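You operate a simulated robot arm through the tools that you are given. There is no shell and no other tool. Be economical: measure what you need, move in short steps, check, and stop when the job is done.

The job below is to be done with a simulated robot arm. You get a single attempt, and the scene is never put back.

JOB
Press the glass flush into the steel sight ring.
Fine: ring into the nest, slide in, one pull of the lever, fingers clear of the ram; lever up before the slide comes out. Where these are worked on the way, their far stop is far enough and under half their travel is too little: press slide.

Only the result counts: the job must be done as asked and must still hold three seconds after the hand-in. Knocking over, shifting, dropping, spilling or breaking anything else fails it.

ROBOT AND FRAMES
A 7-joint arm with a two-finger parallel gripper, fixed in place. Base frame: the origin is at the foot of the arm, x ahead of it, y to its left, z up; the work surface is at about z = 0.85. Units: m, rad, N and s.
With the tool pointing down near the work surface it reaches from about 0.24 to 0.68 m from the base axis. Its first joint turns from -1.152 to 1.152 rad. Payload 2.4 kg.
The TCP is the grasp point between the finger pads, 0.03 m short of the fingertips. In the tool frame z runs along the fingers and y along their closing line. Largest opening 0.094 m; finger width 0.028, thickness 0.01; the body of the gripper, 0.05 by 0.096 m, starts 0.055 m behind the TCP.
Orientation is told as [roll, pitch, yaw] about the base's x, y, z axes, in that order, counted from this pose: with the fingers straight down and closing along the base's y, the tool's x points along the base's -x, its y along +y and its z along -z.

CONTROLS
- The arm moves only by the tool play_rows. Its arguments are lists of equal length, an entry for each row: "jaw": the gripper command, from -1 (shut) to 1 (fully open), values between in proportion; "linear": the shift along the base's x, y, z in m, a list of three; "turn": the turn, a rotation vector about the base's x, y, z in rad, a list of three. In form: {"jaw": [jaw, ...], "linear": [[tx, ty, tz], ...], "turn": [[ax, ay, az], ...]}. A call has 1 to 8 rows; each row shifts and turns the commanded pose from where the row before left it. A row lasts 0.2 s, in which the tool goes at most 0.05 m and 0.15 rad; a call with a longer step from one row to the next is refused whole, and so is a gripper value outside its range. A pose out of reach is approached as far as the arm can. The call stops where the force on the tool passes 40 N (or 10 N more than at its start, if that is more) or the arm is blocked; 0.2 s more then pass. Each finger travels about 0.153 m/s and halts on what it meets, pressing with about 28 N; the grip force reading is that of the motor and also rises with nothing between the fingers. The clock runs only during rows and for 0.2 s after the last one: add rows that do not move to give the fingers time. The reply holds the time, the measured pose of the TCP, the force on the tool along the base axes, the opening and the grip force, in the units named above and with some noise, with the torque about the TCP (base axes, N m) and any sound that the robot's microphone picked up.
- Cameras (640 x 400 px; columns grow to the right, rows downward): "scene" is fixed at [0.0383, 0.4833, 1.4513]; the picture's right is [-0.69, -0.73, 0.00], its down [-0.38, 0.36, -0.85] and it looks along [0.62, -0.59, -0.52] (base axes); focal length 345 px, centre (320, 200). "wrist" rides on the gripper at [0.076, 0.014, -0.103] in the tool frame; the picture's right is [-0.18, 0.98, 0.00], its down [-0.75, -0.14, -0.64] and it looks along [-0.63, -0.12, 0.77] (tool axes); focal length 243 px, centre (320, 200). There is no depth. A picture from a camera that has moved, and an enlarged one, comes with that camera's place and axes in the base frame and with its lens. The place of the scene camera against the robot may be out by one fixed shift of up to 0.012 m in any direction.
- snapshot(camera): a new picture of that camera. The clock stands still meanwhile.
- inspect(camera, box): a new picture of the part [left, top, right, bottom] of that camera's present view, enlarged. The clock stands still meanwhile.
- sign_off(): hands the job in; it is judged then, once.

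Go step by step. Nothing tells you positions but the pictures and the camera data: compare them with the known pose of the tool, close in by small moves and look again before you grip or let go. The budget is 120 turns and 64 pictures, counting those below and the enlarged ones. Unless the task says otherwise, let go and move clear before handing in.

The tools are called after ">>>" by a JSON object that holds its "fn" and its "kwargs". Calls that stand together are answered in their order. play_rows: Moves the arm, as the interface text tells. Its arguments: {"type":"object","properties":{"jaw":{"type":"array","items":{"type":"number"}},"linear":{"type":"array","items":{"type":"array","items":{"type":"number"}}},"turn":{"type":"array","items":{"type":"array","items":{"type":"number"}}}},"required":["jaw","linear","turn"]} The other tools are called the same way: snapshot (camera) takes a picture; inspect (camera, box) takes an enlarged picture of a part of a camera's view; sign_off () hands the job in.

At the start:

```text
t: 0.0
eef_pos: [0.3256, 0.0233, 1.2124]
orientation: [-0.001, -0.001, -0.001]
ft_force: [-0.4, 0.4, 0.7]
wrist_torque: [0.02, 0.0, -0.01]
width: 0.0941
grasp_force: 0.1
```

scene: 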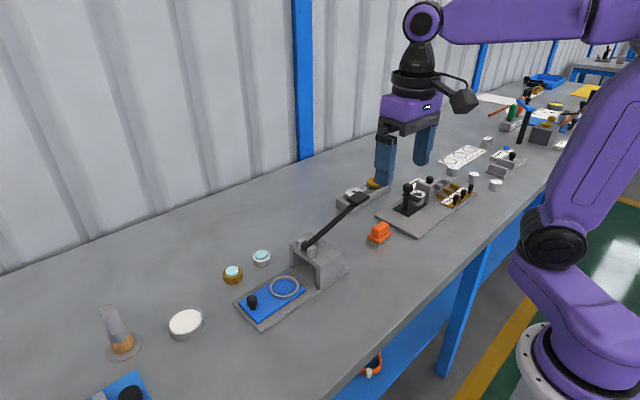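
wrist: 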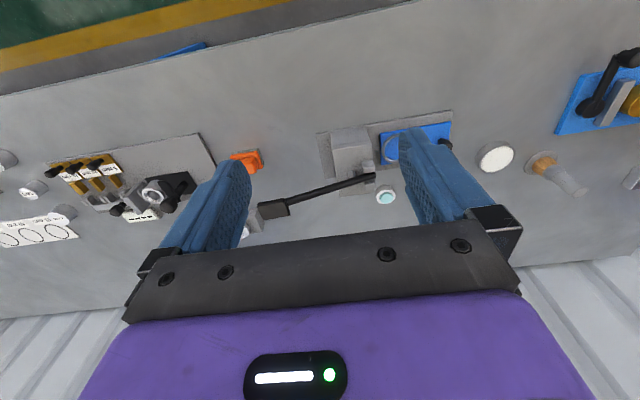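

I see a press with a blue slide (nest ring on it), a lever, and two small ring-like parts (brass and steel) with pale glass on them. I'll enlarge those first.

>>> {"fn": "inspect", "kwargs": {"camera": "scene", "box": [210, 170, 400, 340]}}

>>> {"fn": "inspect", "kwargs": {"camera": "wrist", "box": [230, 100, 530, 260]}}

```text
2.35 times, centred on (305, 255) of scene
camera zoom: at [0.0383, 0.4833, 1.4513], right [-0.69, -0.73, 0.0], down [-0.38, 0.36, -0.85], along [0.62, -0.59, -0.52], focal length 811 px, centre (355, 71)
```

zoom: 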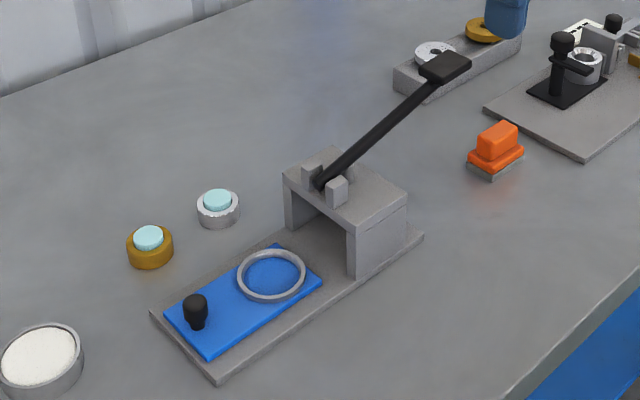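

```text
2.13 times, centred on (380, 180) of wrist
camera zoom: at [0.2481, 0.0385, 1.315], right [0.18, 0.98, 0.0], down [0.75, -0.14, 0.64], along [0.63, -0.12, -0.77], focal length 518 px, centre (192, 243)
```

zoom: 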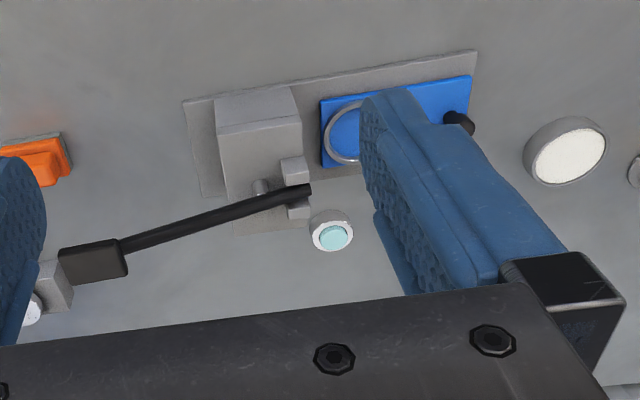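

The steel ring with glass is at about (0.63, 0.124), the nest at about (0.514, 0.145), the slide knob at about (0.51, 0.234), and the lever tip at about (0.495, -0.083, 1.02). I'll turn the tool by -90° so the fingers close along x, then hover over the ring.

>>> {"fn": "play_rows", "kwargs": {"jaw": [1, 1, 1, 1, 1, 1, 1, 1], "linear": [[0.03, 0.01, -0.01], [0.03, 0.01, -0.01], [0.03, 0.01, -0.01], [0.03, 0.01, -0.02], [0.03, 0.01, -0.02], [0.03, 0.01, -0.02], [0.03, 0.01, -0.01], [0.03, 0.01, -0.01]], "turn": [[0, 0, -0.145], [0, 0, -0.145], [0, 0, -0.145], [0, 0, -0.145], [0, 0, -0.145], [0, 0, -0.145], [0, 0, -0.145], [0, 0, -0.145]]}}

>>> {"fn": "play_rows", "kwargs": {"jaw": [1, 1, 1, 1, 1], "linear": [[0.02, 0.01, -0.02], [0.02, 0.01, -0.02], [0.02, 0.0, -0.02], [0, 0, -0.02], [0, 0, 0]], "turn": [[0, 0, -0.145], [0, 0, -0.145], [0, 0, -0.12], [0, 0, 0], [0, 0, 0]]}}

>>> {"fn": "snapshot", "kwargs": {"camera": "wrist"}}

```text
t: 1.8
eef_pos: [0.5654, 0.1039, 1.1023]
orientation: [0.0, 0.001, -1.164]
ft_force: [-0.1, -0.6, 0.1]
wrist_torque: [0.0, 0.02, 0.01]
width: 0.0941
grasp_force: 0.1
```

```text
t: 3.0
eef_pos: [0.6255, 0.1244, 1.022]
orientation: [0.0, -0.001, -1.572]
ft_force: [1.7, 0.4, 0.0]
wrist_torque: [0.01, 0.01, -0.01]
width: 0.0939
grasp_force: 0.2
```

```text
59 pictures are left
camera wrist: at [0.6383, 0.2008, 1.1248], right [0.98, -0.18, 0.0], down [-0.14, -0.75, 0.64], along [-0.12, -0.63, -0.77], focal length 243 px, centre (320, 200)
```

wrist: 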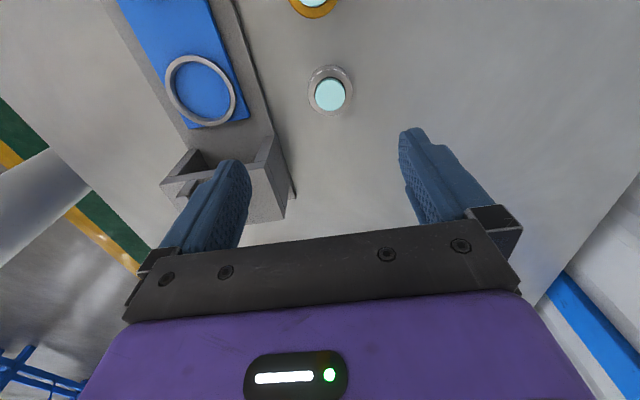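

The ring is almost straight below at about (0.633, 0.127). I'll enlarge the ring and the nest to get their sizes.

>>> {"fn": "inspect", "kwargs": {"camera": "wrist", "box": [140, 30, 380, 180]}}

>>> {"fn": "inspect", "kwargs": {"camera": "scene", "box": [220, 235, 320, 330]}}

```text
2.67 times, centred on (260, 105) of wrist
camera zoom: at [0.6383, 0.2008, 1.1248], right [0.98, -0.18, 0.0], down [-0.14, -0.75, 0.64], along [-0.12, -0.63, -0.77], focal length 647 px, centre (480, 453)
```

zoom: 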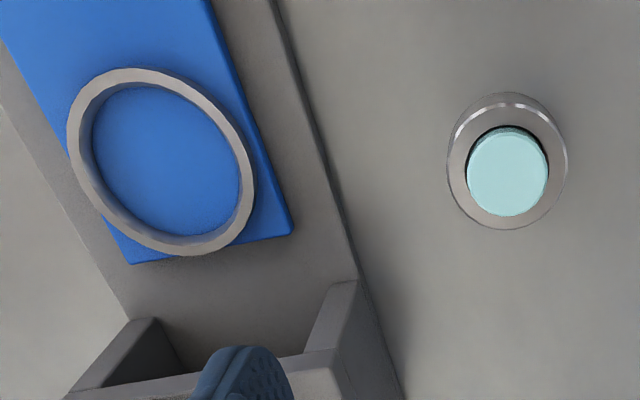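

```text
4.21 times, centred on (270, 282) of scene
camera zoom: at [0.0383, 0.4833, 1.4513], right [-0.69, -0.73, 0.0], down [-0.38, 0.36, -0.85], along [0.62, -0.59, -0.52], focal length 1451 px, centre (530, -147)
```

zoom: 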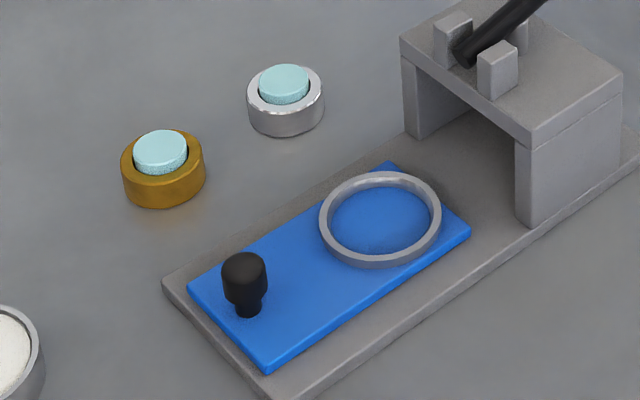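

The ring is about 45 mm wide and 18 mm tall, and it goes into a nest about 57 mm across inside with a low wall. I'll centre over the ring and descend partway, gripping high on the ring later so the fingers clear the nest wall.

>>> {"fn": "play_rows", "kwargs": {"jaw": [1, 1, 1, 1, 1], "linear": [[0.0085, 0.0033, -0.03], [0, 0, -0.03], [0, 0, -0.03], [0, 0, -0.012], [0, 0, 0]], "turn": [[0, 0, 0], [0, 0, 0], [0, 0, 0], [0, 0, 0], [0, 0, 0]]}}

>>> {"fn": "snapshot", "kwargs": {"camera": "wrist"}}

>>> {"fn": "inspect", "kwargs": {"camera": "scene", "box": [210, 200, 350, 300]}}

```text
t: 4.2
eef_pos: [0.6332, 0.1274, 0.9192]
orientation: [0.0, 0.0, -1.569]
ft_force: [-0.3, -1.1, -0.5]
wrist_torque: [0.03, -0.02, 0.01]
width: 0.0939
grasp_force: 0.1
```

```text
56 pictures are left
camera wrist: at [0.6465, 0.2034, 1.0226], right [0.98, -0.18, 0.0], down [-0.14, -0.75, 0.64], along [-0.12, -0.63, -0.77], focal length 243 px, centre (320, 200)
```

wrist: 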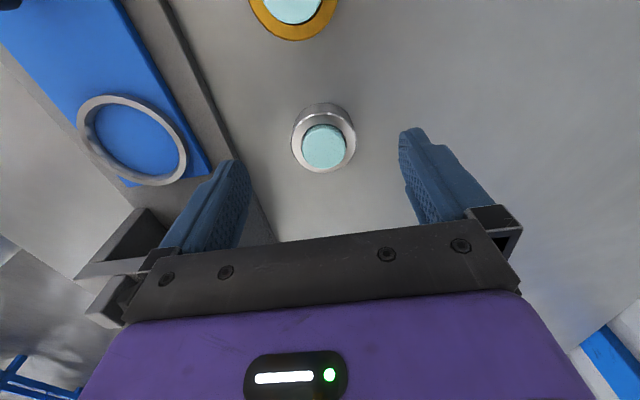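

```text
4.00 times, centred on (280, 250) of scene
camera zoom: at [0.0383, 0.4833, 1.4513], right [-0.69, -0.73, 0.0], down [-0.38, 0.36, -0.85], along [0.62, -0.59, -0.52], focal length 1378 px, centre (480, 0)
```

zoom: 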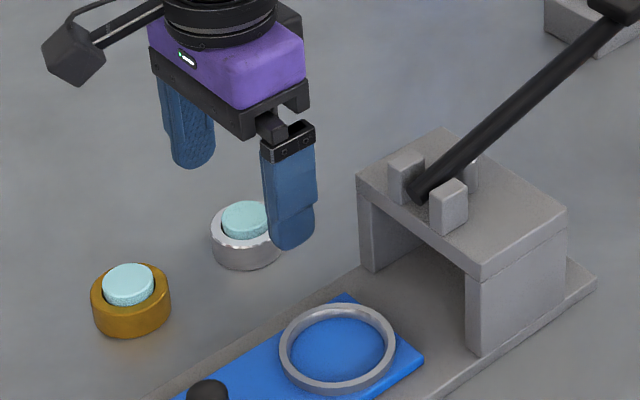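

The fingers are centred on the ring, so I'll go down to grip its upper part.

>>> {"fn": "play_rows", "kwargs": {"jaw": [1, 1, 1, -0.2, -0.6, -1, -1, -1], "linear": [[0.0005, 0.0005, -0.02], [0, 0, -0.009], [0, 0, 0], [0, 0, 0], [0, 0, 0], [0, 0, 0], [0, 0, 0], [0, 0, 0]], "turn": [[0, 0, 0], [0, 0, 0], [0, 0, 0], [0, 0, 0], [0, 0, 0], [0, 0, 0], [0, 0, 0], [0, 0, 0]]}}

>>> {"fn": "snapshot", "kwargs": {"camera": "wrist"}}

```text
t: 6.0
eef_pos: [0.6331, 0.1285, 0.8896]
orientation: [-0.001, 0.001, -1.572]
ft_force: [0.2, 0.4, 0.5]
wrist_torque: [0.05, -0.04, -0.04]
width: 0.0451
grasp_force: 28.1
```

```text
54 pictures are left
camera wrist: at [0.6475, 0.2043, 0.994], right [0.98, -0.18, 0.0], down [-0.14, -0.75, 0.64], along [-0.12, -0.63, -0.77], focal length 243 px, centre (320, 200)
```

wrist: 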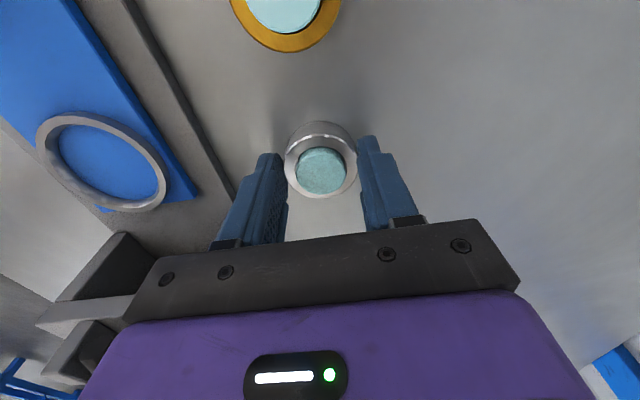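

I have the ring (45 mm opening). Next I lift it, carry it over the nest and look.

>>> {"fn": "play_rows", "kwargs": {"jaw": [-1, -1, -1, -1, -1, -1, -1, -1], "linear": [[0, 0, 0.02], [0, 0, 0.03], [-0.02, 0.005, 0.01], [-0.03, 0.01, 0], [-0.03, 0.01, 0], [-0.03, 0, 0], [-0.0135, 0, 0], [0, 0, 0]], "turn": [[0, 0, 0], [0, 0, 0], [0, 0, 0], [0, 0, 0], [0, 0, 0], [0, 0, 0], [0, 0, 0], [0, 0, 0]]}}

>>> {"fn": "snapshot", "kwargs": {"camera": "wrist"}}

>>> {"fn": "inspect", "kwargs": {"camera": "scene", "box": [210, 200, 350, 320]}}

```text
t: 7.8
eef_pos: [0.5111, 0.1528, 0.9512]
orientation: [-0.001, 0.0, -1.57]
ft_force: [-0.6, -0.2, -0.4]
wrist_torque: [0.0, -0.01, -0.01]
width: 0.0
grasp_force: 27.9
```

```text
53 pictures are left
camera wrist: at [0.5234, 0.229, 1.0539], right [0.98, -0.18, 0.0], down [-0.14, -0.75, 0.64], along [-0.12, -0.63, -0.77], focal length 243 px, centre (320, 200)
```

wrist: 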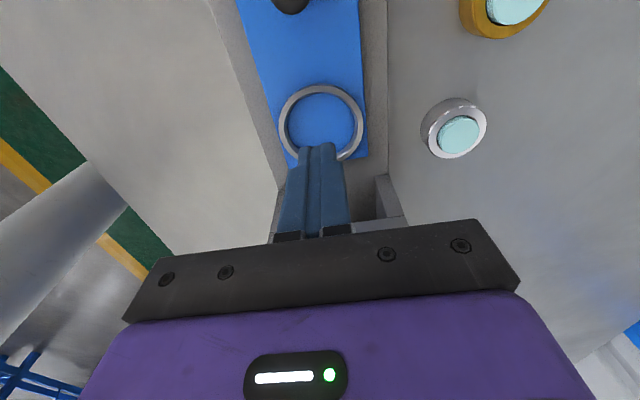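

```text
3.33 times, centred on (280, 260) of scene
camera zoom: at [0.0383, 0.4833, 1.4513], right [-0.69, -0.73, 0.0], down [-0.38, 0.36, -0.85], along [0.62, -0.59, -0.52], focal length 1149 px, centre (453, 0)
```

zoom: 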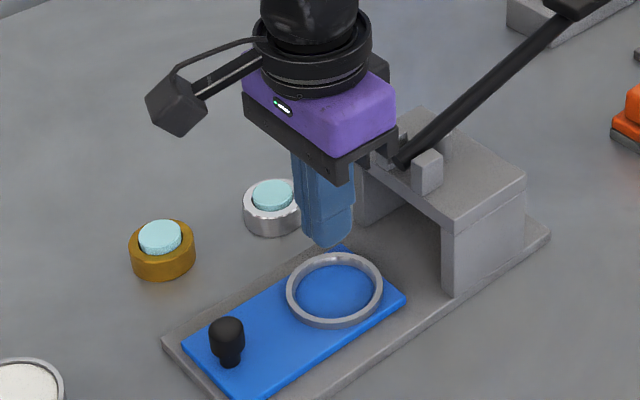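

The ring slipped out at lift-off and is still standing at its place, glass on top. I need a deeper grip, so I'll look at its height more closely first.

>>> {"fn": "inspect", "kwargs": {"camera": "wrist", "box": [400, 70, 510, 180]}}

>>> {"fn": "inspect", "kwargs": {"camera": "scene", "box": [230, 240, 340, 310]}}

```text
3.64 times, centred on (455, 125) of wrist
camera zoom: at [0.5234, 0.229, 1.0539], right [0.98, -0.18, 0.0], down [-0.14, -0.75, 0.64], along [-0.12, -0.63, -0.77], focal length 882 px, centre (-171, 473)
```

zoom: 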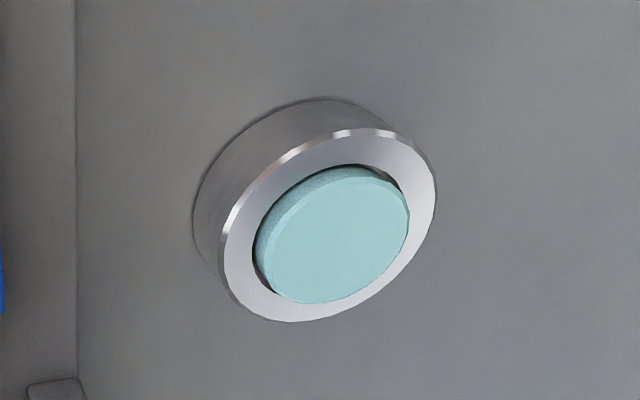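

```text
5.71 times, centred on (285, 275) of scene
camera zoom: at [0.0383, 0.4833, 1.4513], right [-0.69, -0.73, 0.0], down [-0.38, 0.36, -0.85], along [0.62, -0.59, -0.52], focal length 1969 px, centre (520, -229)
```

zoom: 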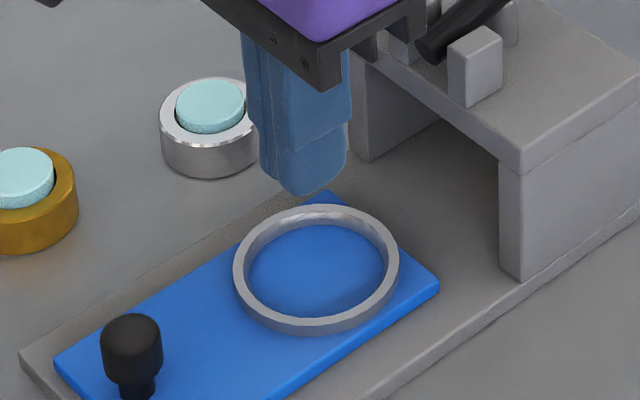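

The ring did move about 16 mm towards -x as it slipped, but it stands upright with the glass in place. I'll hover over its new place with the jaws open and look again.

>>> {"fn": "play_rows", "kwargs": {"jaw": [-1, -1, 0, 1, 1, 1, 1], "linear": [[0, 0, 0.02], [0.03, -0.01, 0], [0.03, -0.01, 0], [0.03, -0.007, 0], [0.017, 0, 0], [0, 0, -0.02], [0, 0, 0]], "turn": [[0, 0, 0], [0, 0, 0], [0, 0, 0], [0, 0, 0], [0, 0, 0], [0, 0, 0], [0, 0, 0]]}}

>>> {"fn": "snapshot", "kwargs": {"camera": "wrist"}}

>>> {"fn": "inspect", "kwargs": {"camera": "wrist", "box": [270, 70, 380, 180]}}

```text
t: 9.4
eef_pos: [0.6173, 0.1249, 0.9512]
orientation: [-0.001, 0.0, -1.57]
ft_force: [0.7, -0.8, -0.6]
wrist_torque: [0.02, -0.04, 0.03]
width: 0.0939
grasp_force: 0.0
```

```text
49 pictures are left
camera wrist: at [0.6307, 0.2027, 1.054], right [0.98, -0.18, 0.0], down [-0.14, -0.75, 0.64], along [-0.12, -0.63, -0.77], focal length 243 px, centre (320, 200)
```

wrist: 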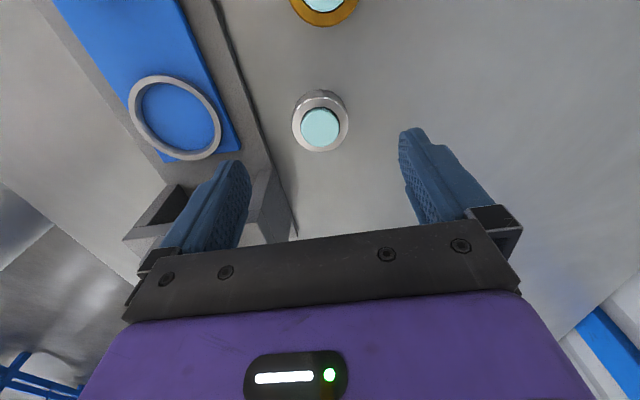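

```text
3.64 times, centred on (325, 125) of wrist
camera zoom: at [0.6307, 0.2027, 1.054], right [0.98, -0.18, 0.0], down [-0.14, -0.75, 0.64], along [-0.12, -0.63, -0.77], focal length 882 px, centre (302, 473)
```

zoom: 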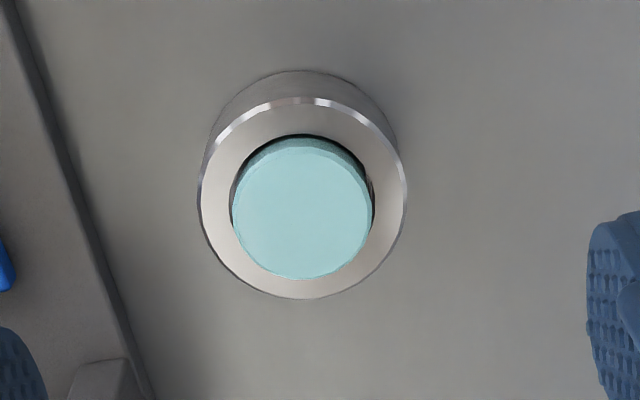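

The ring is at (0.616, 0.126). I'll take a deeper grip and then lift a small amount slowly as a test.

>>> {"fn": "play_rows", "kwargs": {"jaw": [1, 1, 1, 1, -0.2, -0.6, -1, -1], "linear": [[-0.001, 0.001, -0.03], [0, 0, -0.025], [0, 0, -0.0125], [0, 0, 0], [0, 0, 0], [0, 0, 0], [0, 0, 0], [0, 0, 0]], "turn": [[0, 0, 0], [0, 0, 0], [0, 0, 0], [0, 0, 0], [0, 0, 0], [0, 0, 0], [0, 0, 0], [0, 0, 0]]}}

>>> {"fn": "play_rows", "kwargs": {"jaw": [-1, -1, -1, -1], "linear": [[0, 0, 0.003], [0, 0, 0.005], [0, 0, 0.005], [0, 0, 0]], "turn": [[0, 0, 0], [0, 0, 0], [0, 0, 0], [0, 0, 0]]}}

>>> {"fn": "snapshot", "kwargs": {"camera": "wrist"}}

```text
t: 10.2
eef_pos: [0.6163, 0.1276, 0.89]
orientation: [-0.002, 0.0, -1.57]
ft_force: [-6.3, -0.6, 8.2]
wrist_torque: [-0.04, 0.6, 0.04]
width: 0.094
grasp_force: 0.1
stopped in row 4: the force on the tool passed its limit at 51 N (the readings are from after the stop); the commanded pose is now the measured one
```

```text
t: 11.2
eef_pos: [0.6168, 0.1267, 0.9029]
orientation: [-0.001, -0.001, -1.571]
ft_force: [-0.2, -0.7, -1.9]
wrist_torque: [0.04, -0.05, -0.01]
width: 0.0449
grasp_force: 28.0
```

```text
47 pictures are left
camera wrist: at [0.6308, 0.2036, 1.0052], right [0.98, -0.18, 0.0], down [-0.14, -0.75, 0.64], along [-0.12, -0.63, -0.77], focal length 243 px, centre (320, 200)
```

wrist: 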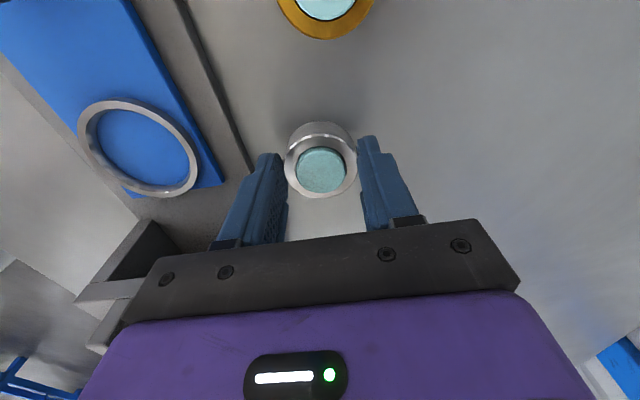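

The stop came from the left finger, fully open, touching the press's base plate edge. The ring is now gripped and lifted, but only as shallowly as before. I'll set it back down, open slightly, go deeper and regrip.

>>> {"fn": "play_rows", "kwargs": {"jaw": [-1, -1, -1, -1], "linear": [[0, 0, -0.005], [0, 0, -0.005], [0, 0, -0.0025], [0, 0, 0]], "turn": [[0, 0, 0], [0, 0, 0], [0, 0, 0], [0, 0, 0]]}}

>>> {"fn": "play_rows", "kwargs": {"jaw": [0.15, 0.25, 0.25, 0.25, 0.25, -1, -1, -1], "linear": [[0, 0, 0], [0, 0, 0], [0, 0, -0.004], [0, 0, -0.0025], [0, 0, 0], [0, 0, 0], [0, 0, 0], [0, 0, 0]], "turn": [[0, 0, 0], [0, 0, 0], [0, 0, 0], [0, 0, 0], [0, 0, 0], [0, 0, 0], [0, 0, 0], [0, 0, 0]]}}

>>> {"fn": "snapshot", "kwargs": {"camera": "wrist"}}

```text
t: 12.2
eef_pos: [0.618, 0.1272, 0.8909]
orientation: [0.005, 0.0, -1.57]
ft_force: [-3.1, -0.4, 11.3]
wrist_torque: [-0.09, 0.06, -0.02]
width: 0.045
grasp_force: 27.8
```

```text
t: 14.1
eef_pos: [0.6163, 0.1278, 0.8822]
orientation: [0.0, -0.001, -1.57]
ft_force: [-0.2, 0.3, 0.1]
wrist_torque: [0.02, -0.06, 0.0]
width: 0.0451
grasp_force: 28.4
```

```text
46 pictures are left
camera wrist: at [0.6307, 0.2036, 0.9861], right [0.98, -0.18, 0.0], down [-0.14, -0.75, 0.64], along [-0.12, -0.63, -0.77], focal length 243 px, centre (320, 200)
```

wrist: 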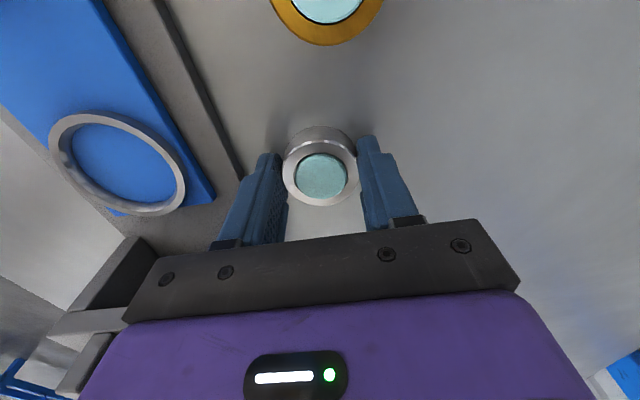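

Now the grip is deeper (fingertips about 2 mm above the table). I'll lift slowly and check.

>>> {"fn": "play_rows", "kwargs": {"jaw": [-1, -1, -1, -1, -1, -1], "linear": [[0, 0, 0.004], [0, 0, 0.01], [0, 0, 0.015], [0, 0, 0.015], [0, 0, 0.011], [0, 0, 0]], "turn": [[0, 0, 0], [0, 0, 0], [0, 0, 0], [0, 0, 0], [0, 0, 0], [0, 0, 0]]}}

>>> {"fn": "play_rows", "kwargs": {"jaw": [-1, -1, -1, -1, -1, -1, -1, -1], "linear": [[-0.008, 0.003, 0], [-0.015, 0.005, 0], [-0.018, 0.005, 0], [-0.018, 0.005, 0], [-0.018, 0.005, 0], [-0.018, 0.004, 0], [-0.0105, 0.001, 0], [0, 0, 0]], "turn": [[0, 0, 0], [0, 0, 0], [0, 0, 0], [0, 0, 0], [0, 0, 0], [0, 0, 0], [0, 0, 0], [0, 0, 0]]}}

>>> {"fn": "snapshot", "kwargs": {"camera": "wrist"}}

>>> {"fn": "inspect", "kwargs": {"camera": "scene", "box": [210, 200, 350, 320]}}

```text
t: 15.4
eef_pos: [0.6171, 0.1269, 0.9382]
orientation: [0.002, -0.001, -1.57]
ft_force: [0.2, -1.0, -1.7]
wrist_torque: [0.0, 0.03, -0.01]
width: 0.0452
grasp_force: 28.3
```

```text
t: 17.2
eef_pos: [0.5126, 0.1547, 0.9388]
orientation: [0.0, 0.0, -1.571]
ft_force: [0.4, -0.3, -1.9]
wrist_torque: [-0.01, -0.03, 0.0]
width: 0.0447
grasp_force: 28.1
```

```text
45 pictures are left
camera wrist: at [0.5248, 0.2318, 1.0408], right [0.98, -0.18, 0.0], down [-0.14, -0.75, 0.64], along [-0.12, -0.63, -0.77], focal length 243 px, centre (320, 200)
```

wrist: 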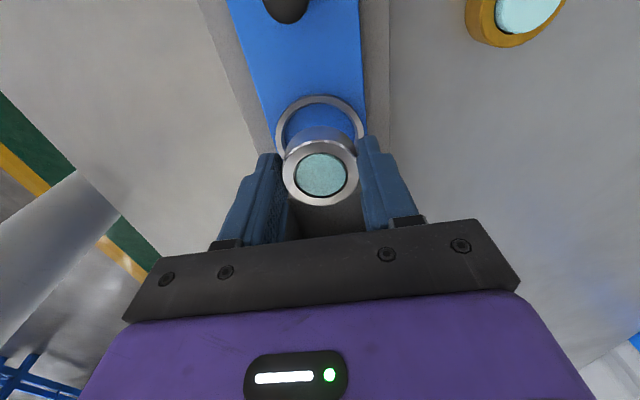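

```text
3.33 times, centred on (280, 260) of scene
camera zoom: at [0.0383, 0.4833, 1.4513], right [-0.69, -0.73, 0.0], down [-0.38, 0.36, -0.85], along [0.62, -0.59, -0.52], focal length 1149 px, centre (453, 0)
```

zoom: 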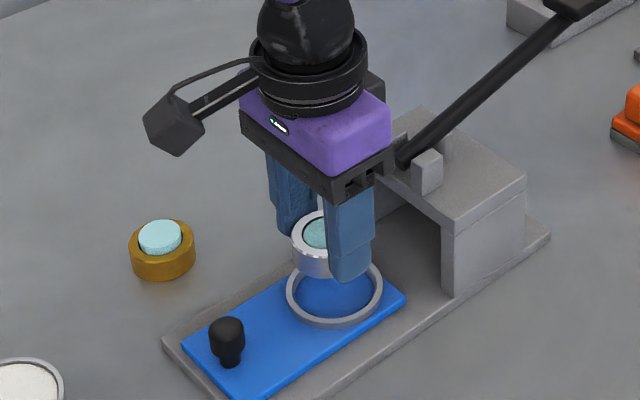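

The ring is held with the glass seated level and sits roughly over the nest. I'll lower it until it's just above the nest wall and check that they're concentric.

>>> {"fn": "play_rows", "kwargs": {"jaw": [-1, -1, -1, -1], "linear": [[-0.001, -0.001, -0.01], [0, 0, -0.01], [0, 0, -0.01], [0, 0, 0]], "turn": [[0, 0, 0], [0, 0, 0], [0, 0, 0], [0, 0, 0]]}}

>>> {"fn": "inspect", "kwargs": {"camera": "wrist", "box": [240, 80, 400, 230]}}

>>> {"fn": "inspect", "kwargs": {"camera": "scene", "box": [250, 240, 350, 310]}}

```text
t: 18.2
eef_pos: [0.5103, 0.1551, 0.909]
orientation: [-0.001, 0.0, -1.57]
ft_force: [0.4, -0.4, -2.3]
wrist_torque: [-0.05, 0.03, -0.01]
width: 0.0449
grasp_force: 28.5
```

```text
2.67 times, centred on (320, 155) of wrist
camera zoom: at [0.5241, 0.2311, 1.0106], right [0.98, -0.18, 0.0], down [-0.14, -0.75, 0.64], along [-0.12, -0.63, -0.77], focal length 647 px, centre (320, 320)
```

zoom: 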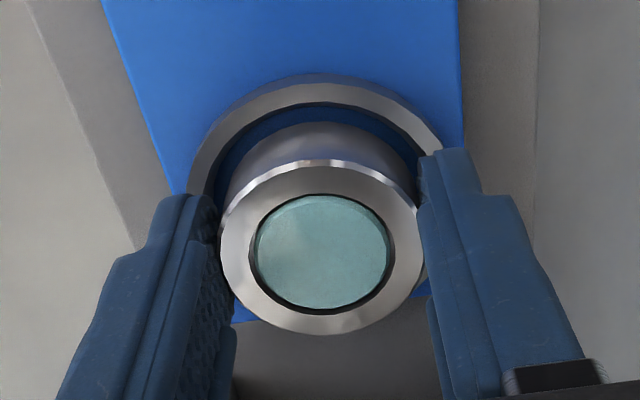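

```text
5.71 times, centred on (300, 275) of scene
camera zoom: at [0.0383, 0.4833, 1.4513], right [-0.69, -0.73, 0.0], down [-0.38, 0.36, -0.85], along [0.62, -0.59, -0.52], focal length 1969 px, centre (434, -229)
```

zoom: 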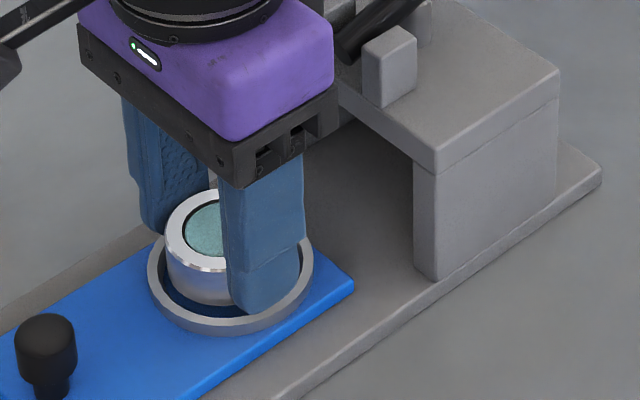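

The scene and wrist views agree that the ring sits about 4.5 mm too far towards +y. I'll shift it, lower a little and check again.

>>> {"fn": "play_rows", "kwargs": {"jaw": [-1, -1, -1, -1], "linear": [[-0.0005, -0.0045, 0], [0, 0, -0.003], [0, 0, -0.002], [0, 0, 0]], "turn": [[0, 0, 0], [0, 0, 0], [0, 0, 0], [0, 0, 0]]}}

>>> {"fn": "inspect", "kwargs": {"camera": "wrist", "box": [240, 80, 400, 230]}}

>>> {"fn": "inspect", "kwargs": {"camera": "scene", "box": [250, 240, 350, 310]}}

```text
t: 19.2
eef_pos: [0.5093, 0.1498, 0.9028]
orientation: [0.003, 0.0, -1.57]
ft_force: [-6.9, -2.4, 22.4]
wrist_torque: [-0.16, 0.5, -0.08]
width: 0.045
grasp_force: 27.8
```

```text
2.67 times, centred on (320, 155) of wrist
camera zoom: at [0.5235, 0.2264, 1.0067], right [0.98, -0.18, 0.0], down [-0.14, -0.75, 0.64], along [-0.12, -0.63, -0.77], focal length 647 px, centre (320, 320)
```

zoom: 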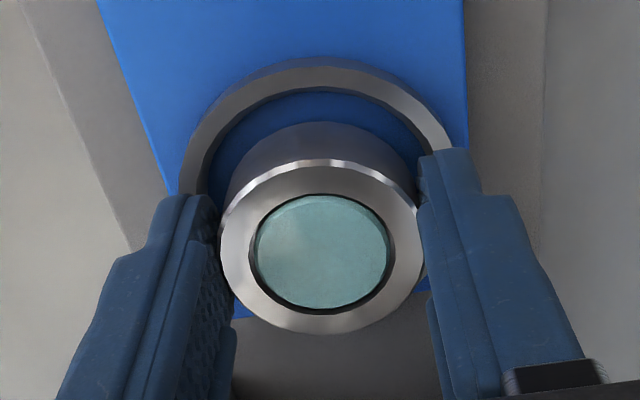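

```text
5.71 times, centred on (300, 275) of scene
camera zoom: at [0.0378, 0.4832, 1.4514], right [-0.69, -0.73, 0.0], down [-0.38, 0.36, -0.85], along [0.62, -0.59, -0.52], focal length 1969 px, centre (434, -229)
```

zoom: 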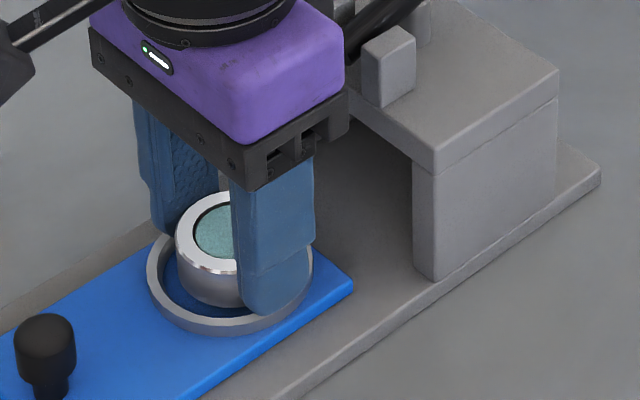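

The fingertips are touching the nest wall and the ring's bottom is already about 2 mm inside it, so the ring is close to centred. I'll ease up, trim by 1 mm and release it in the nest.

>>> {"fn": "play_rows", "kwargs": {"jaw": [-1, -1, -1, -0.02, 0.1, 0.1], "linear": [[-0.0007, 0.0012, 0.001], [0, 0, 0], [0, 0, 0], [0, 0, 0], [0, 0, 0], [0, 0, 0]], "turn": [[0, 0, 0], [0, 0, 0], [0, 0, 0], [0, 0, 0], [0, 0, 0], [0, 0, 0]]}}

>>> {"fn": "inspect", "kwargs": {"camera": "wrist", "box": [240, 80, 400, 230]}}

```text
t: 20.6
eef_pos: [0.5092, 0.1516, 0.9041]
orientation: [0.003, 0.001, -1.57]
ft_force: [5.3, -1.8, 5.0]
wrist_torque: [-0.09, -0.03, 0.08]
width: 0.0488
grasp_force: 0.1
```

```text
2.67 times, centred on (320, 155) of wrist
camera zoom: at [0.5228, 0.2285, 1.0069], right [0.98, -0.18, 0.0], down [-0.14, -0.75, 0.64], along [-0.12, -0.63, -0.77], focal length 647 px, centre (320, 320)
```

zoom: 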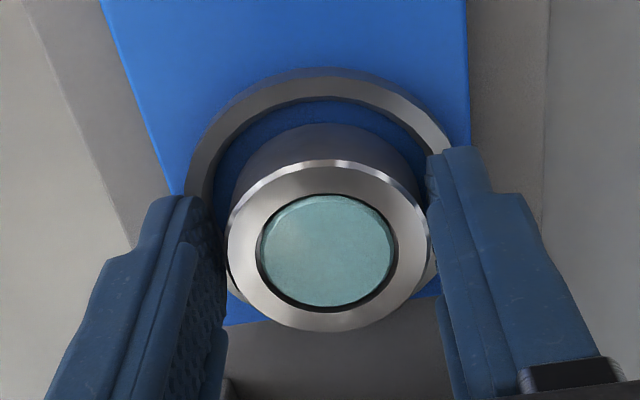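

The jaws stopped at 49 mm with slight side force, so the fingertips are probably brushing the inside of the nest wall. I'll rise straight up a few mm before opening further.

>>> {"fn": "play_rows", "kwargs": {"jaw": [0.05, 0.05, 0.05, 0.05], "linear": [[0, 0, 0.002], [0, 0, 0.003], [0, 0, 0.003], [0, 0, 0]], "turn": [[0, 0, 0], [0, 0, 0], [0, 0, 0], [0, 0, 0]]}}

>>> {"fn": "inspect", "kwargs": {"camera": "wrist", "box": [240, 80, 400, 230]}}

>>> {"fn": "inspect", "kwargs": {"camera": "scene", "box": [250, 240, 350, 310]}}

```text
t: 21.6
eef_pos: [0.5093, 0.1505, 0.9113]
orientation: [0.0, 0.0, -1.571]
ft_force: [-0.4, -1.1, -0.1]
wrist_torque: [-0.01, -0.01, -0.02]
width: 0.0494
grasp_force: 0.0
```

```text
2.67 times, centred on (320, 155) of wrist
camera zoom: at [0.5227, 0.2277, 1.0147], right [0.98, -0.18, 0.0], down [-0.14, -0.75, 0.64], along [-0.12, -0.63, -0.77], focal length 647 px, centre (320, 320)
```

zoom: 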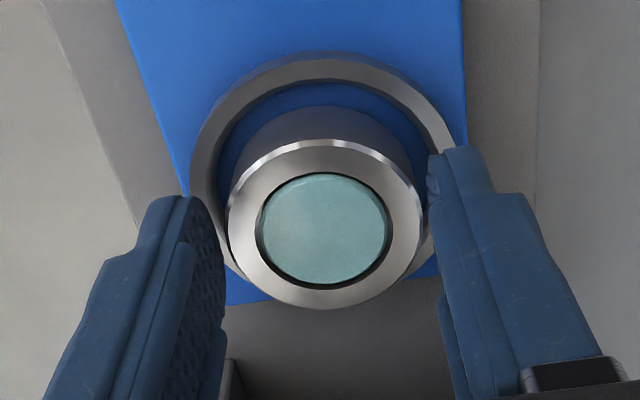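

```text
5.71 times, centred on (300, 275) of scene
camera zoom: at [0.0383, 0.4833, 1.4513], right [-0.69, -0.73, 0.0], down [-0.38, 0.36, -0.85], along [0.62, -0.59, -0.52], focal length 1969 px, centre (434, -229)
```

zoom: 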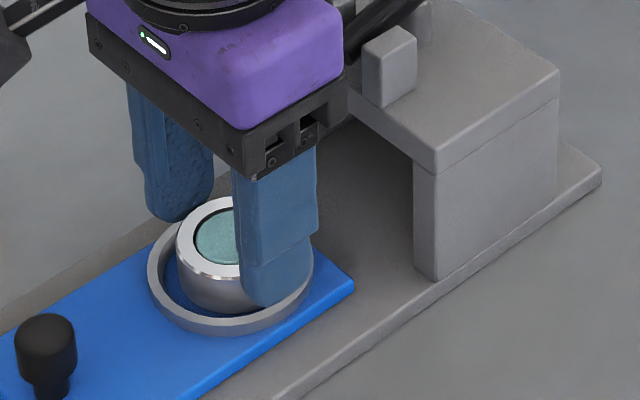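

The ring is released inside the nest. Now I'll rise well clear, open, and look at the result and at the knob.

>>> {"fn": "play_rows", "kwargs": {"jaw": [0.05, 0.05, 0.05, 0.5, 1, 1, 1], "linear": [[0, 0, 0.01], [0, 0, 0.02], [0, 0, 0.03], [0, 0.03, 0.02], [0, 0.03, 0], [0, 0.01, 0], [0, 0, 0]], "turn": [[0, 0, 0], [0, 0, 0], [0, 0, 0], [0, 0, 0], [0, 0, 0], [0, 0, 0], [0, 0, 0]]}}

>>> {"fn": "snapshot", "kwargs": {"camera": "wrist"}}

>>> {"fn": "inspect", "kwargs": {"camera": "scene", "box": [220, 220, 350, 330]}}

```text
t: 23.2
eef_pos: [0.5097, 0.2211, 0.993]
orientation: [0.001, -0.001, -1.571]
ft_force: [0.4, 0.1, -0.2]
wrist_torque: [0.01, 0.02, 0.02]
width: 0.0941
grasp_force: 0.2
```

```text
36 pictures are left
camera wrist: at [0.5224, 0.2977, 1.0951], right [0.98, -0.18, 0.0], down [-0.14, -0.75, 0.64], along [-0.12, -0.63, -0.77], focal length 243 px, centre (320, 200)
```

wrist: 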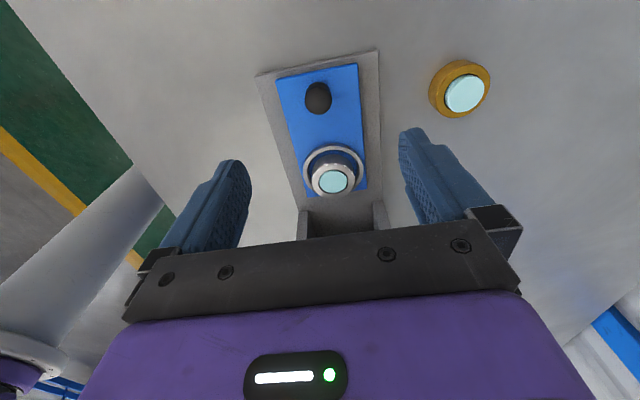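

```text
3.64 times, centred on (285, 275) of scene
camera zoom: at [0.0383, 0.4833, 1.4513], right [-0.69, -0.73, 0.0], down [-0.38, 0.36, -0.85], along [0.62, -0.59, -0.52], focal length 1253 px, centre (447, -73)
```

zoom: 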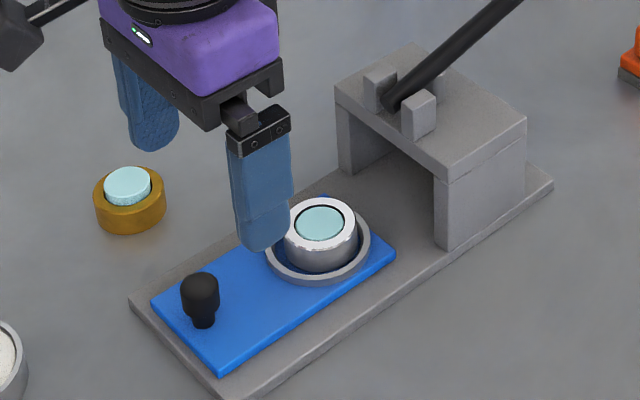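

The ring sits in the nest with the glass up. The slide knob is at about (0.510, 0.238), so I'll go over it and descend partway.

>>> {"fn": "play_rows", "kwargs": {"jaw": [1, 1, 1, 0.4, 0.4], "linear": [[0, 0.0175, 0], [0, 0, -0.025], [0, 0, -0.025], [0, 0, 0], [0, 0, 0]], "turn": [[0, 0, 0], [0, 0, 0], [0, 0, 0], [0, 0, 0], [0, 0, 0]]}}

>>> {"fn": "snapshot", "kwargs": {"camera": "wrist"}}

>>> {"fn": "inspect", "kwargs": {"camera": "scene", "box": [220, 220, 350, 330]}}

```text
t: 24.4
eef_pos: [0.5094, 0.2397, 0.9404]
orientation: [0.0, 0.001, -1.571]
ft_force: [0.3, 0.0, 0.1]
wrist_torque: [-0.03, -0.02, 0.0]
width: 0.0659
grasp_force: 0.0
```

```text
34 pictures are left
camera wrist: at [0.5224, 0.3155, 1.044], right [0.98, -0.18, 0.0], down [-0.14, -0.75, 0.64], along [-0.12, -0.63, -0.77], focal length 243 px, centre (320, 200)
```

wrist: 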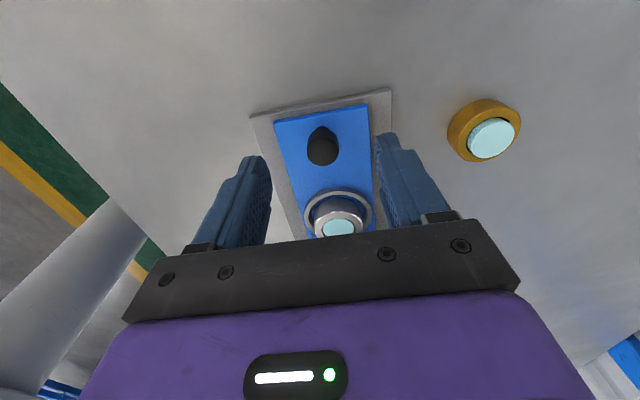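

```text
3.64 times, centred on (285, 275) of scene
camera zoom: at [0.0383, 0.4833, 1.4513], right [-0.69, -0.73, 0.0], down [-0.38, 0.36, -0.85], along [0.62, -0.59, -0.52], focal length 1253 px, centre (447, -73)
```

zoom: 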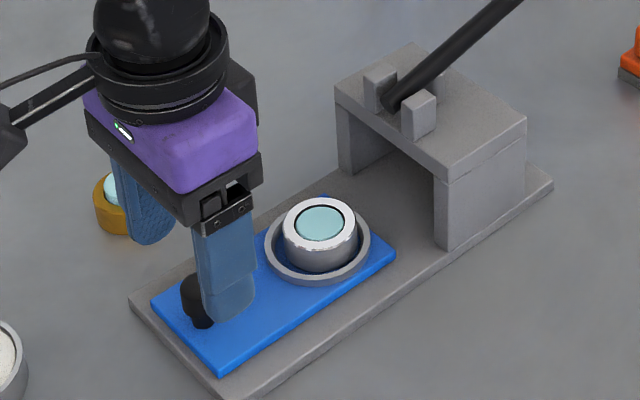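

The knob is between the fingers. I'll descend and close on it.

>>> {"fn": "play_rows", "kwargs": {"jaw": [0.4, 0.4, 0.4, -0.3, -1, -1, -1], "linear": [[0, -0.002, -0.02], [0, 0, -0.017], [0, 0, 0], [0, 0, 0], [0, 0, 0], [0, 0, 0], [0, 0, 0]], "turn": [[0, 0, 0], [0, 0, 0], [0, 0, 0], [0, 0, 0], [0, 0, 0], [0, 0, 0], [0, 0, 0]]}}

>>> {"fn": "inspect", "kwargs": {"camera": "scene", "box": [220, 220, 350, 330]}}

```text
t: 26.1
eef_pos: [0.5105, 0.2371, 0.9042]
orientation: [0.002, -0.001, -1.57]
ft_force: [11.8, 1.3, -9.1]
wrist_torque: [0.21, 0.47, 0.04]
width: 0.0217
grasp_force: 44.7
```

```text
3.64 times, centred on (285, 275) of scene
camera zoom: at [0.0388, 0.4834, 1.4513], right [-0.69, -0.73, 0.0], down [-0.38, 0.36, -0.85], along [0.62, -0.59, -0.52], focal length 1253 px, centre (447, -73)
```

zoom: 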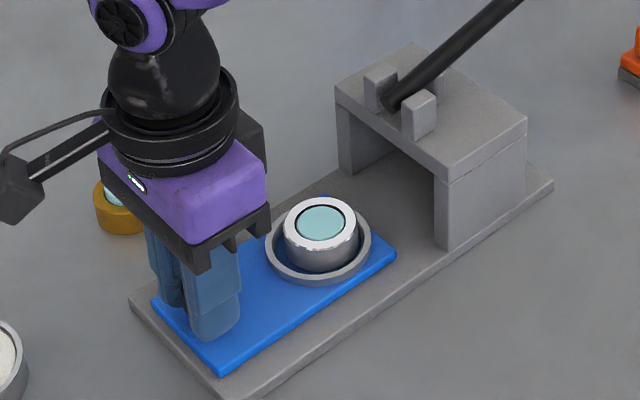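

The knob is held, with a small sideways load that I'll relieve. Then I push the slide in gently along -y.

>>> {"fn": "play_rows", "kwargs": {"jaw": [-1, -1, -1, -1, -1, -1, -1, -1], "linear": [[0.0015, 0, 0], [0, -0.003, 0], [0, -0.006, 0], [0, -0.008, 0], [0, -0.008, 0], [0, -0.008, 0], [0, -0.006, 0], [0, 0, 0]], "turn": [[0, 0, 0], [0, 0, 0], [0, 0, 0], [0, 0, 0], [0, 0, 0], [0, 0, 0], [0, 0, 0], [0, 0, 0]]}}

>>> {"fn": "inspect", "kwargs": {"camera": "scene", "box": [220, 220, 350, 330]}}

```text
t: 27.9
eef_pos: [0.5103, 0.1984, 0.9053]
orientation: [-0.003, 0.0, -1.57]
ft_force: [-3.5, -0.1, -13.3]
wrist_torque: [-0.05, -0.58, 0.03]
width: 0.0214
grasp_force: 45.3
```

```text
3.64 times, centred on (285, 275) of scene
camera zoom: at [0.0384, 0.4834, 1.4513], right [-0.69, -0.73, 0.0], down [-0.38, 0.36, -0.85], along [0.62, -0.59, -0.52], focal length 1253 px, centre (447, -73)
```

zoom: 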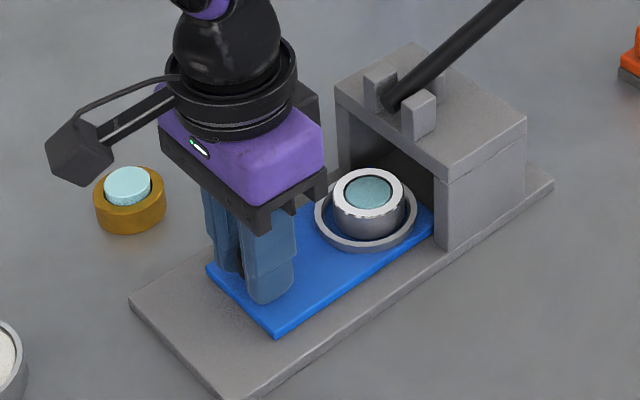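

The slide is moving and the ring rides along well. I'll continue.

>>> {"fn": "play_rows", "kwargs": {"jaw": [-1, -1, -1, -1, -1, -1], "linear": [[0, -0.004, 0], [0, -0.008, 0], [0, -0.008, 0], [0, -0.008, 0], [0, -0.006, 0], [0, 0, 0]], "turn": [[0, 0, 0], [0, 0, 0], [0, 0, 0], [0, 0, 0], [0, 0, 0], [0, 0, 0]]}}

>>> {"fn": "inspect", "kwargs": {"camera": "scene", "box": [220, 220, 350, 330]}}

```text
t: 29.2
eef_pos: [0.5106, 0.163, 0.9045]
orientation: [-0.001, 0.001, -1.572]
ft_force: [-6.5, 0.5, -28.8]
wrist_torque: [0.18, -0.65, -0.01]
width: 0.0214
grasp_force: 45.1
```

```text
3.64 times, centred on (285, 275) of scene
camera zoom: at [0.0386, 0.4835, 1.4513], right [-0.69, -0.73, 0.0], down [-0.38, 0.36, -0.85], along [0.62, -0.59, -0.52], focal length 1253 px, centre (447, -73)
```

zoom: 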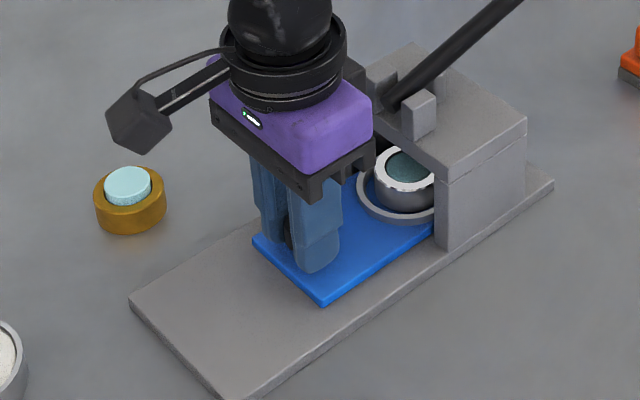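

I'll ease off the vertical tension and continue in to the stop.

>>> {"fn": "play_rows", "kwargs": {"jaw": [-1, -1, -1, -1, -1], "linear": [[0.0, 0, -0.002], [0, -0.004, 0], [0, -0.006, 0], [0, -0.006, 0], [0, 0, 0]], "turn": [[0, 0, 0], [0, 0, 0], [0, 0, 0], [0, 0, 0], [0, 0, 0]]}}

>>> {"fn": "play_rows", "kwargs": {"jaw": [-1, -1, -1, -1, -1, -1, -1], "linear": [[0.0, -0.003, 0], [0, -0.004, 0], [0, -0.004, 0], [0, -0.004, 0], [0, -0.004, 0], [0, -0.004, 0], [0, 0, 0]], "turn": [[0, 0, 0], [0, 0, 0], [0, 0, 0], [0, 0, 0], [0, 0, 0], [0, 0, 0], [0, 0, 0]]}}

>>> {"fn": "inspect", "kwargs": {"camera": "scene", "box": [220, 200, 370, 330]}}

```text
t: 30.4
eef_pos: [0.509, 0.1474, 0.9037]
orientation: [0.0, -0.001, -1.571]
ft_force: [-15.4, 1.4, 25.4]
wrist_torque: [0.0, 0.73, 0.07]
width: 0.0215
grasp_force: 44.8
```

```text
t: 31.1
eef_pos: [0.5107, 0.1397, 0.9045]
orientation: [-0.002, 0.0, -1.569]
ft_force: [-7.9, -1.5, 9.5]
wrist_torque: [0.35, -0.46, -0.06]
width: 0.0213
grasp_force: 45.5
stopped in row 3: the force on the tool passed its limit at 41 N (the readings are from after the stop); the commanded pose is now the measured one
```

```text
3.08 times, centred on (295, 265) of scene
camera zoom: at [0.038, 0.4832, 1.4514], right [-0.69, -0.73, 0.0], down [-0.38, 0.36, -0.85], along [0.62, -0.59, -0.52], focal length 1060 px, centre (397, 0)
```

zoom: 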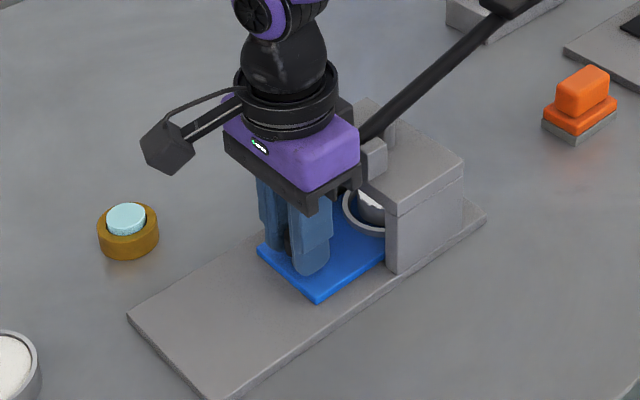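

Something stopped it after about 97 mm of travel, with the nest at about y=0.052 and the arch centre near 0.048. I'll push a bit more to see whether this is the far stop.

>>> {"fn": "play_rows", "kwargs": {"jaw": [-1, -1, -1, -1], "linear": [[0.0, -0.002, 0], [0, -0.003, 0], [0, -0.003, 0], [0, 0, 0]], "turn": [[0, 0, 0], [0, 0, 0], [0, 0, 0], [0, 0, 0]]}}

>>> {"fn": "inspect", "kwargs": {"camera": "scene", "box": [260, 200, 370, 310]}}

```text
t: 32.1
eef_pos: [0.5089, 0.1362, 0.9054]
orientation: [0.002, 0.001, -1.564]
ft_force: [-8.1, 26.8, 14.8]
wrist_torque: [0.33, 0.78, 0.06]
width: 0.0214
grasp_force: 44.6
```

```text
3.64 times, centred on (315, 255) of scene
camera zoom: at [0.0378, 0.484, 1.4511], right [-0.69, -0.73, 0.0], down [-0.38, 0.36, -0.85], along [0.62, -0.59, -0.52], focal length 1253 px, centre (338, 0)
```

zoom: 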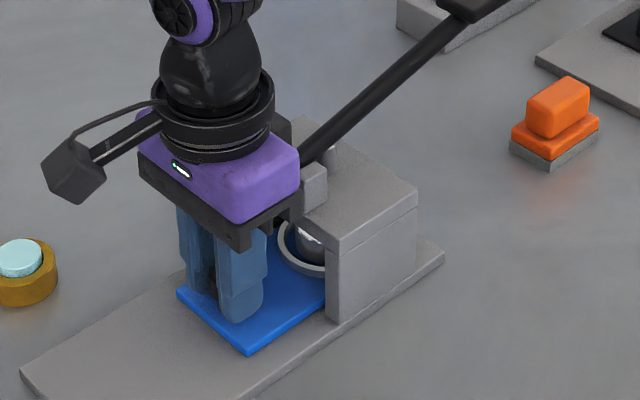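

There's a firm stop at y≈0.136, but it could be the gripper against the press frame rather than the slide's own stop. I'll release the knob, back off up and to +y, and look.

>>> {"fn": "play_rows", "kwargs": {"jaw": [-1, -0.3, 0, 0, 0, 0, 0, 0], "linear": [[0, 0.004, 0], [0, 0, 0], [0, 0, 0], [0, 0, 0.02], [0, 0.0, 0.03], [0, 0.03, 0.02], [0, 0.03, 0], [0, 0, 0]], "turn": [[0, 0, 0], [0, 0, 0], [0, 0, 0], [0, 0, 0], [0, 0, 0], [0, 0, 0], [0, 0, 0], [0, 0, 0]]}}

>>> {"fn": "inspect", "kwargs": {"camera": "scene", "box": [230, 190, 370, 310]}}

>>> {"fn": "snapshot", "kwargs": {"camera": "wrist"}}

```text
t: 33.9
eef_pos: [0.5118, 0.1963, 0.9732]
orientation: [-0.002, 0.001, -1.571]
ft_force: [0.8, -0.4, 1.3]
wrist_torque: [0.01, -0.01, -0.02]
width: 0.0469
grasp_force: 0.1
```

```text
3.33 times, centred on (300, 250) of scene
camera zoom: at [0.0383, 0.4833, 1.4513], right [-0.69, -0.73, 0.0], down [-0.38, 0.36, -0.85], along [0.62, -0.59, -0.52], focal length 1149 px, centre (387, 33)
```

zoom: 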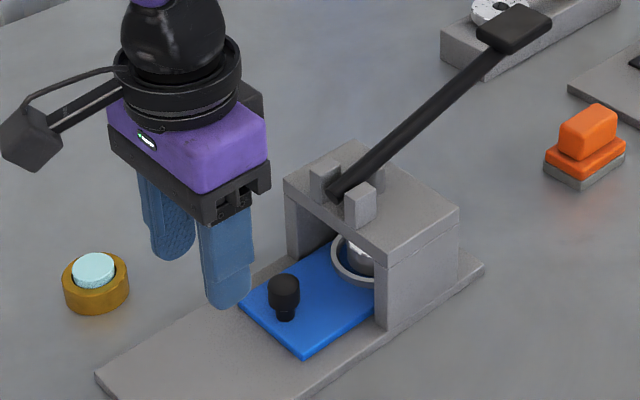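

```text
26 pictures are left
camera wrist: at [0.5244, 0.2736, 1.0763], right [0.98, -0.18, 0.0], down [-0.14, -0.75, 0.64], along [-0.12, -0.63, -0.77], focal length 243 px, centre (320, 200)
```

wrist: 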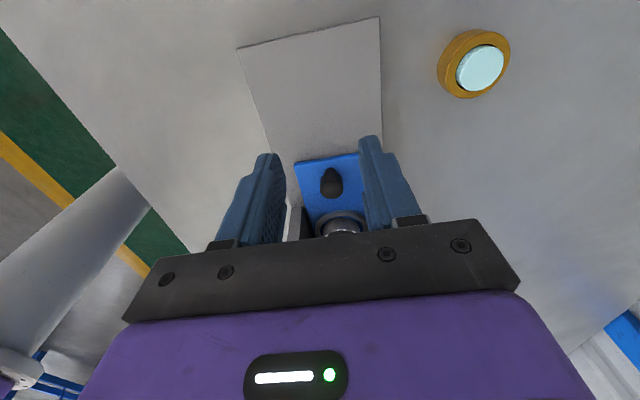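

The slide is well in. I'll push the knob from behind with closed fingers, keeping the gripper clear of the press, to confirm the real stop.

>>> {"fn": "play_rows", "kwargs": {"jaw": [-1, -1, -1, -1, -1, -1], "linear": [[-0.001, 0, 0], [0, 0, -0.03], [0, 0, -0.03], [0, 0, -0.006], [0, -0.01, 0], [0, 0, 0]], "turn": [[0, 0, 0], [0, 0, 0], [0, 0, 0], [0, 0, 0], [0, 0, 0], [0, 0, 0]]}}

>>> {"fn": "play_rows", "kwargs": {"jaw": [-1, -1, -1, -1, -1, -1, -1, -1], "linear": [[0, -0.008, 0], [0, -0.006, 0], [0, -0.005, 0], [0, -0.004, 0], [0, -0.004, 0], [0, -0.004, 0], [0, -0.004, 0], [0, 0, 0]], "turn": [[0, 0, 0], [0, 0, 0], [0, 0, 0], [0, 0, 0], [0, 0, 0], [0, 0, 0], [0, 0, 0], [0, 0, 0]]}}

>>> {"fn": "inspect", "kwargs": {"camera": "scene", "box": [230, 190, 370, 310]}}

```text
t: 35.3
eef_pos: [0.5093, 0.1856, 0.9082]
orientation: [0.0, 0.001, -1.569]
ft_force: [0.5, 0.0, 0.2]
wrist_torque: [0.0, 0.01, -0.01]
width: 0.0002
grasp_force: 27.8
```

```text
t: 37.0
eef_pos: [0.5092, 0.1601, 0.91]
orientation: [0.004, 0.005, -1.56]
ft_force: [-0.3, 6.0, -0.2]
wrist_torque: [0.04, 0.03, 0.02]
width: 0.0
grasp_force: 28.4
stopped in row 8: the force on the tool passed its limit at 42 N (the readings are from after the stop); the commanded pose is now the measured one
```

```text
3.33 times, centred on (300, 250) of scene
camera zoom: at [0.0384, 0.4834, 1.4513], right [-0.69, -0.73, 0.0], down [-0.38, 0.36, -0.85], along [0.62, -0.59, -0.52], focal length 1149 px, centre (387, 33)
```

zoom: 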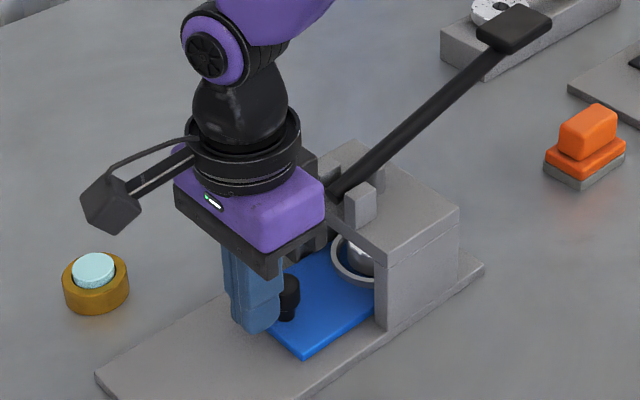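

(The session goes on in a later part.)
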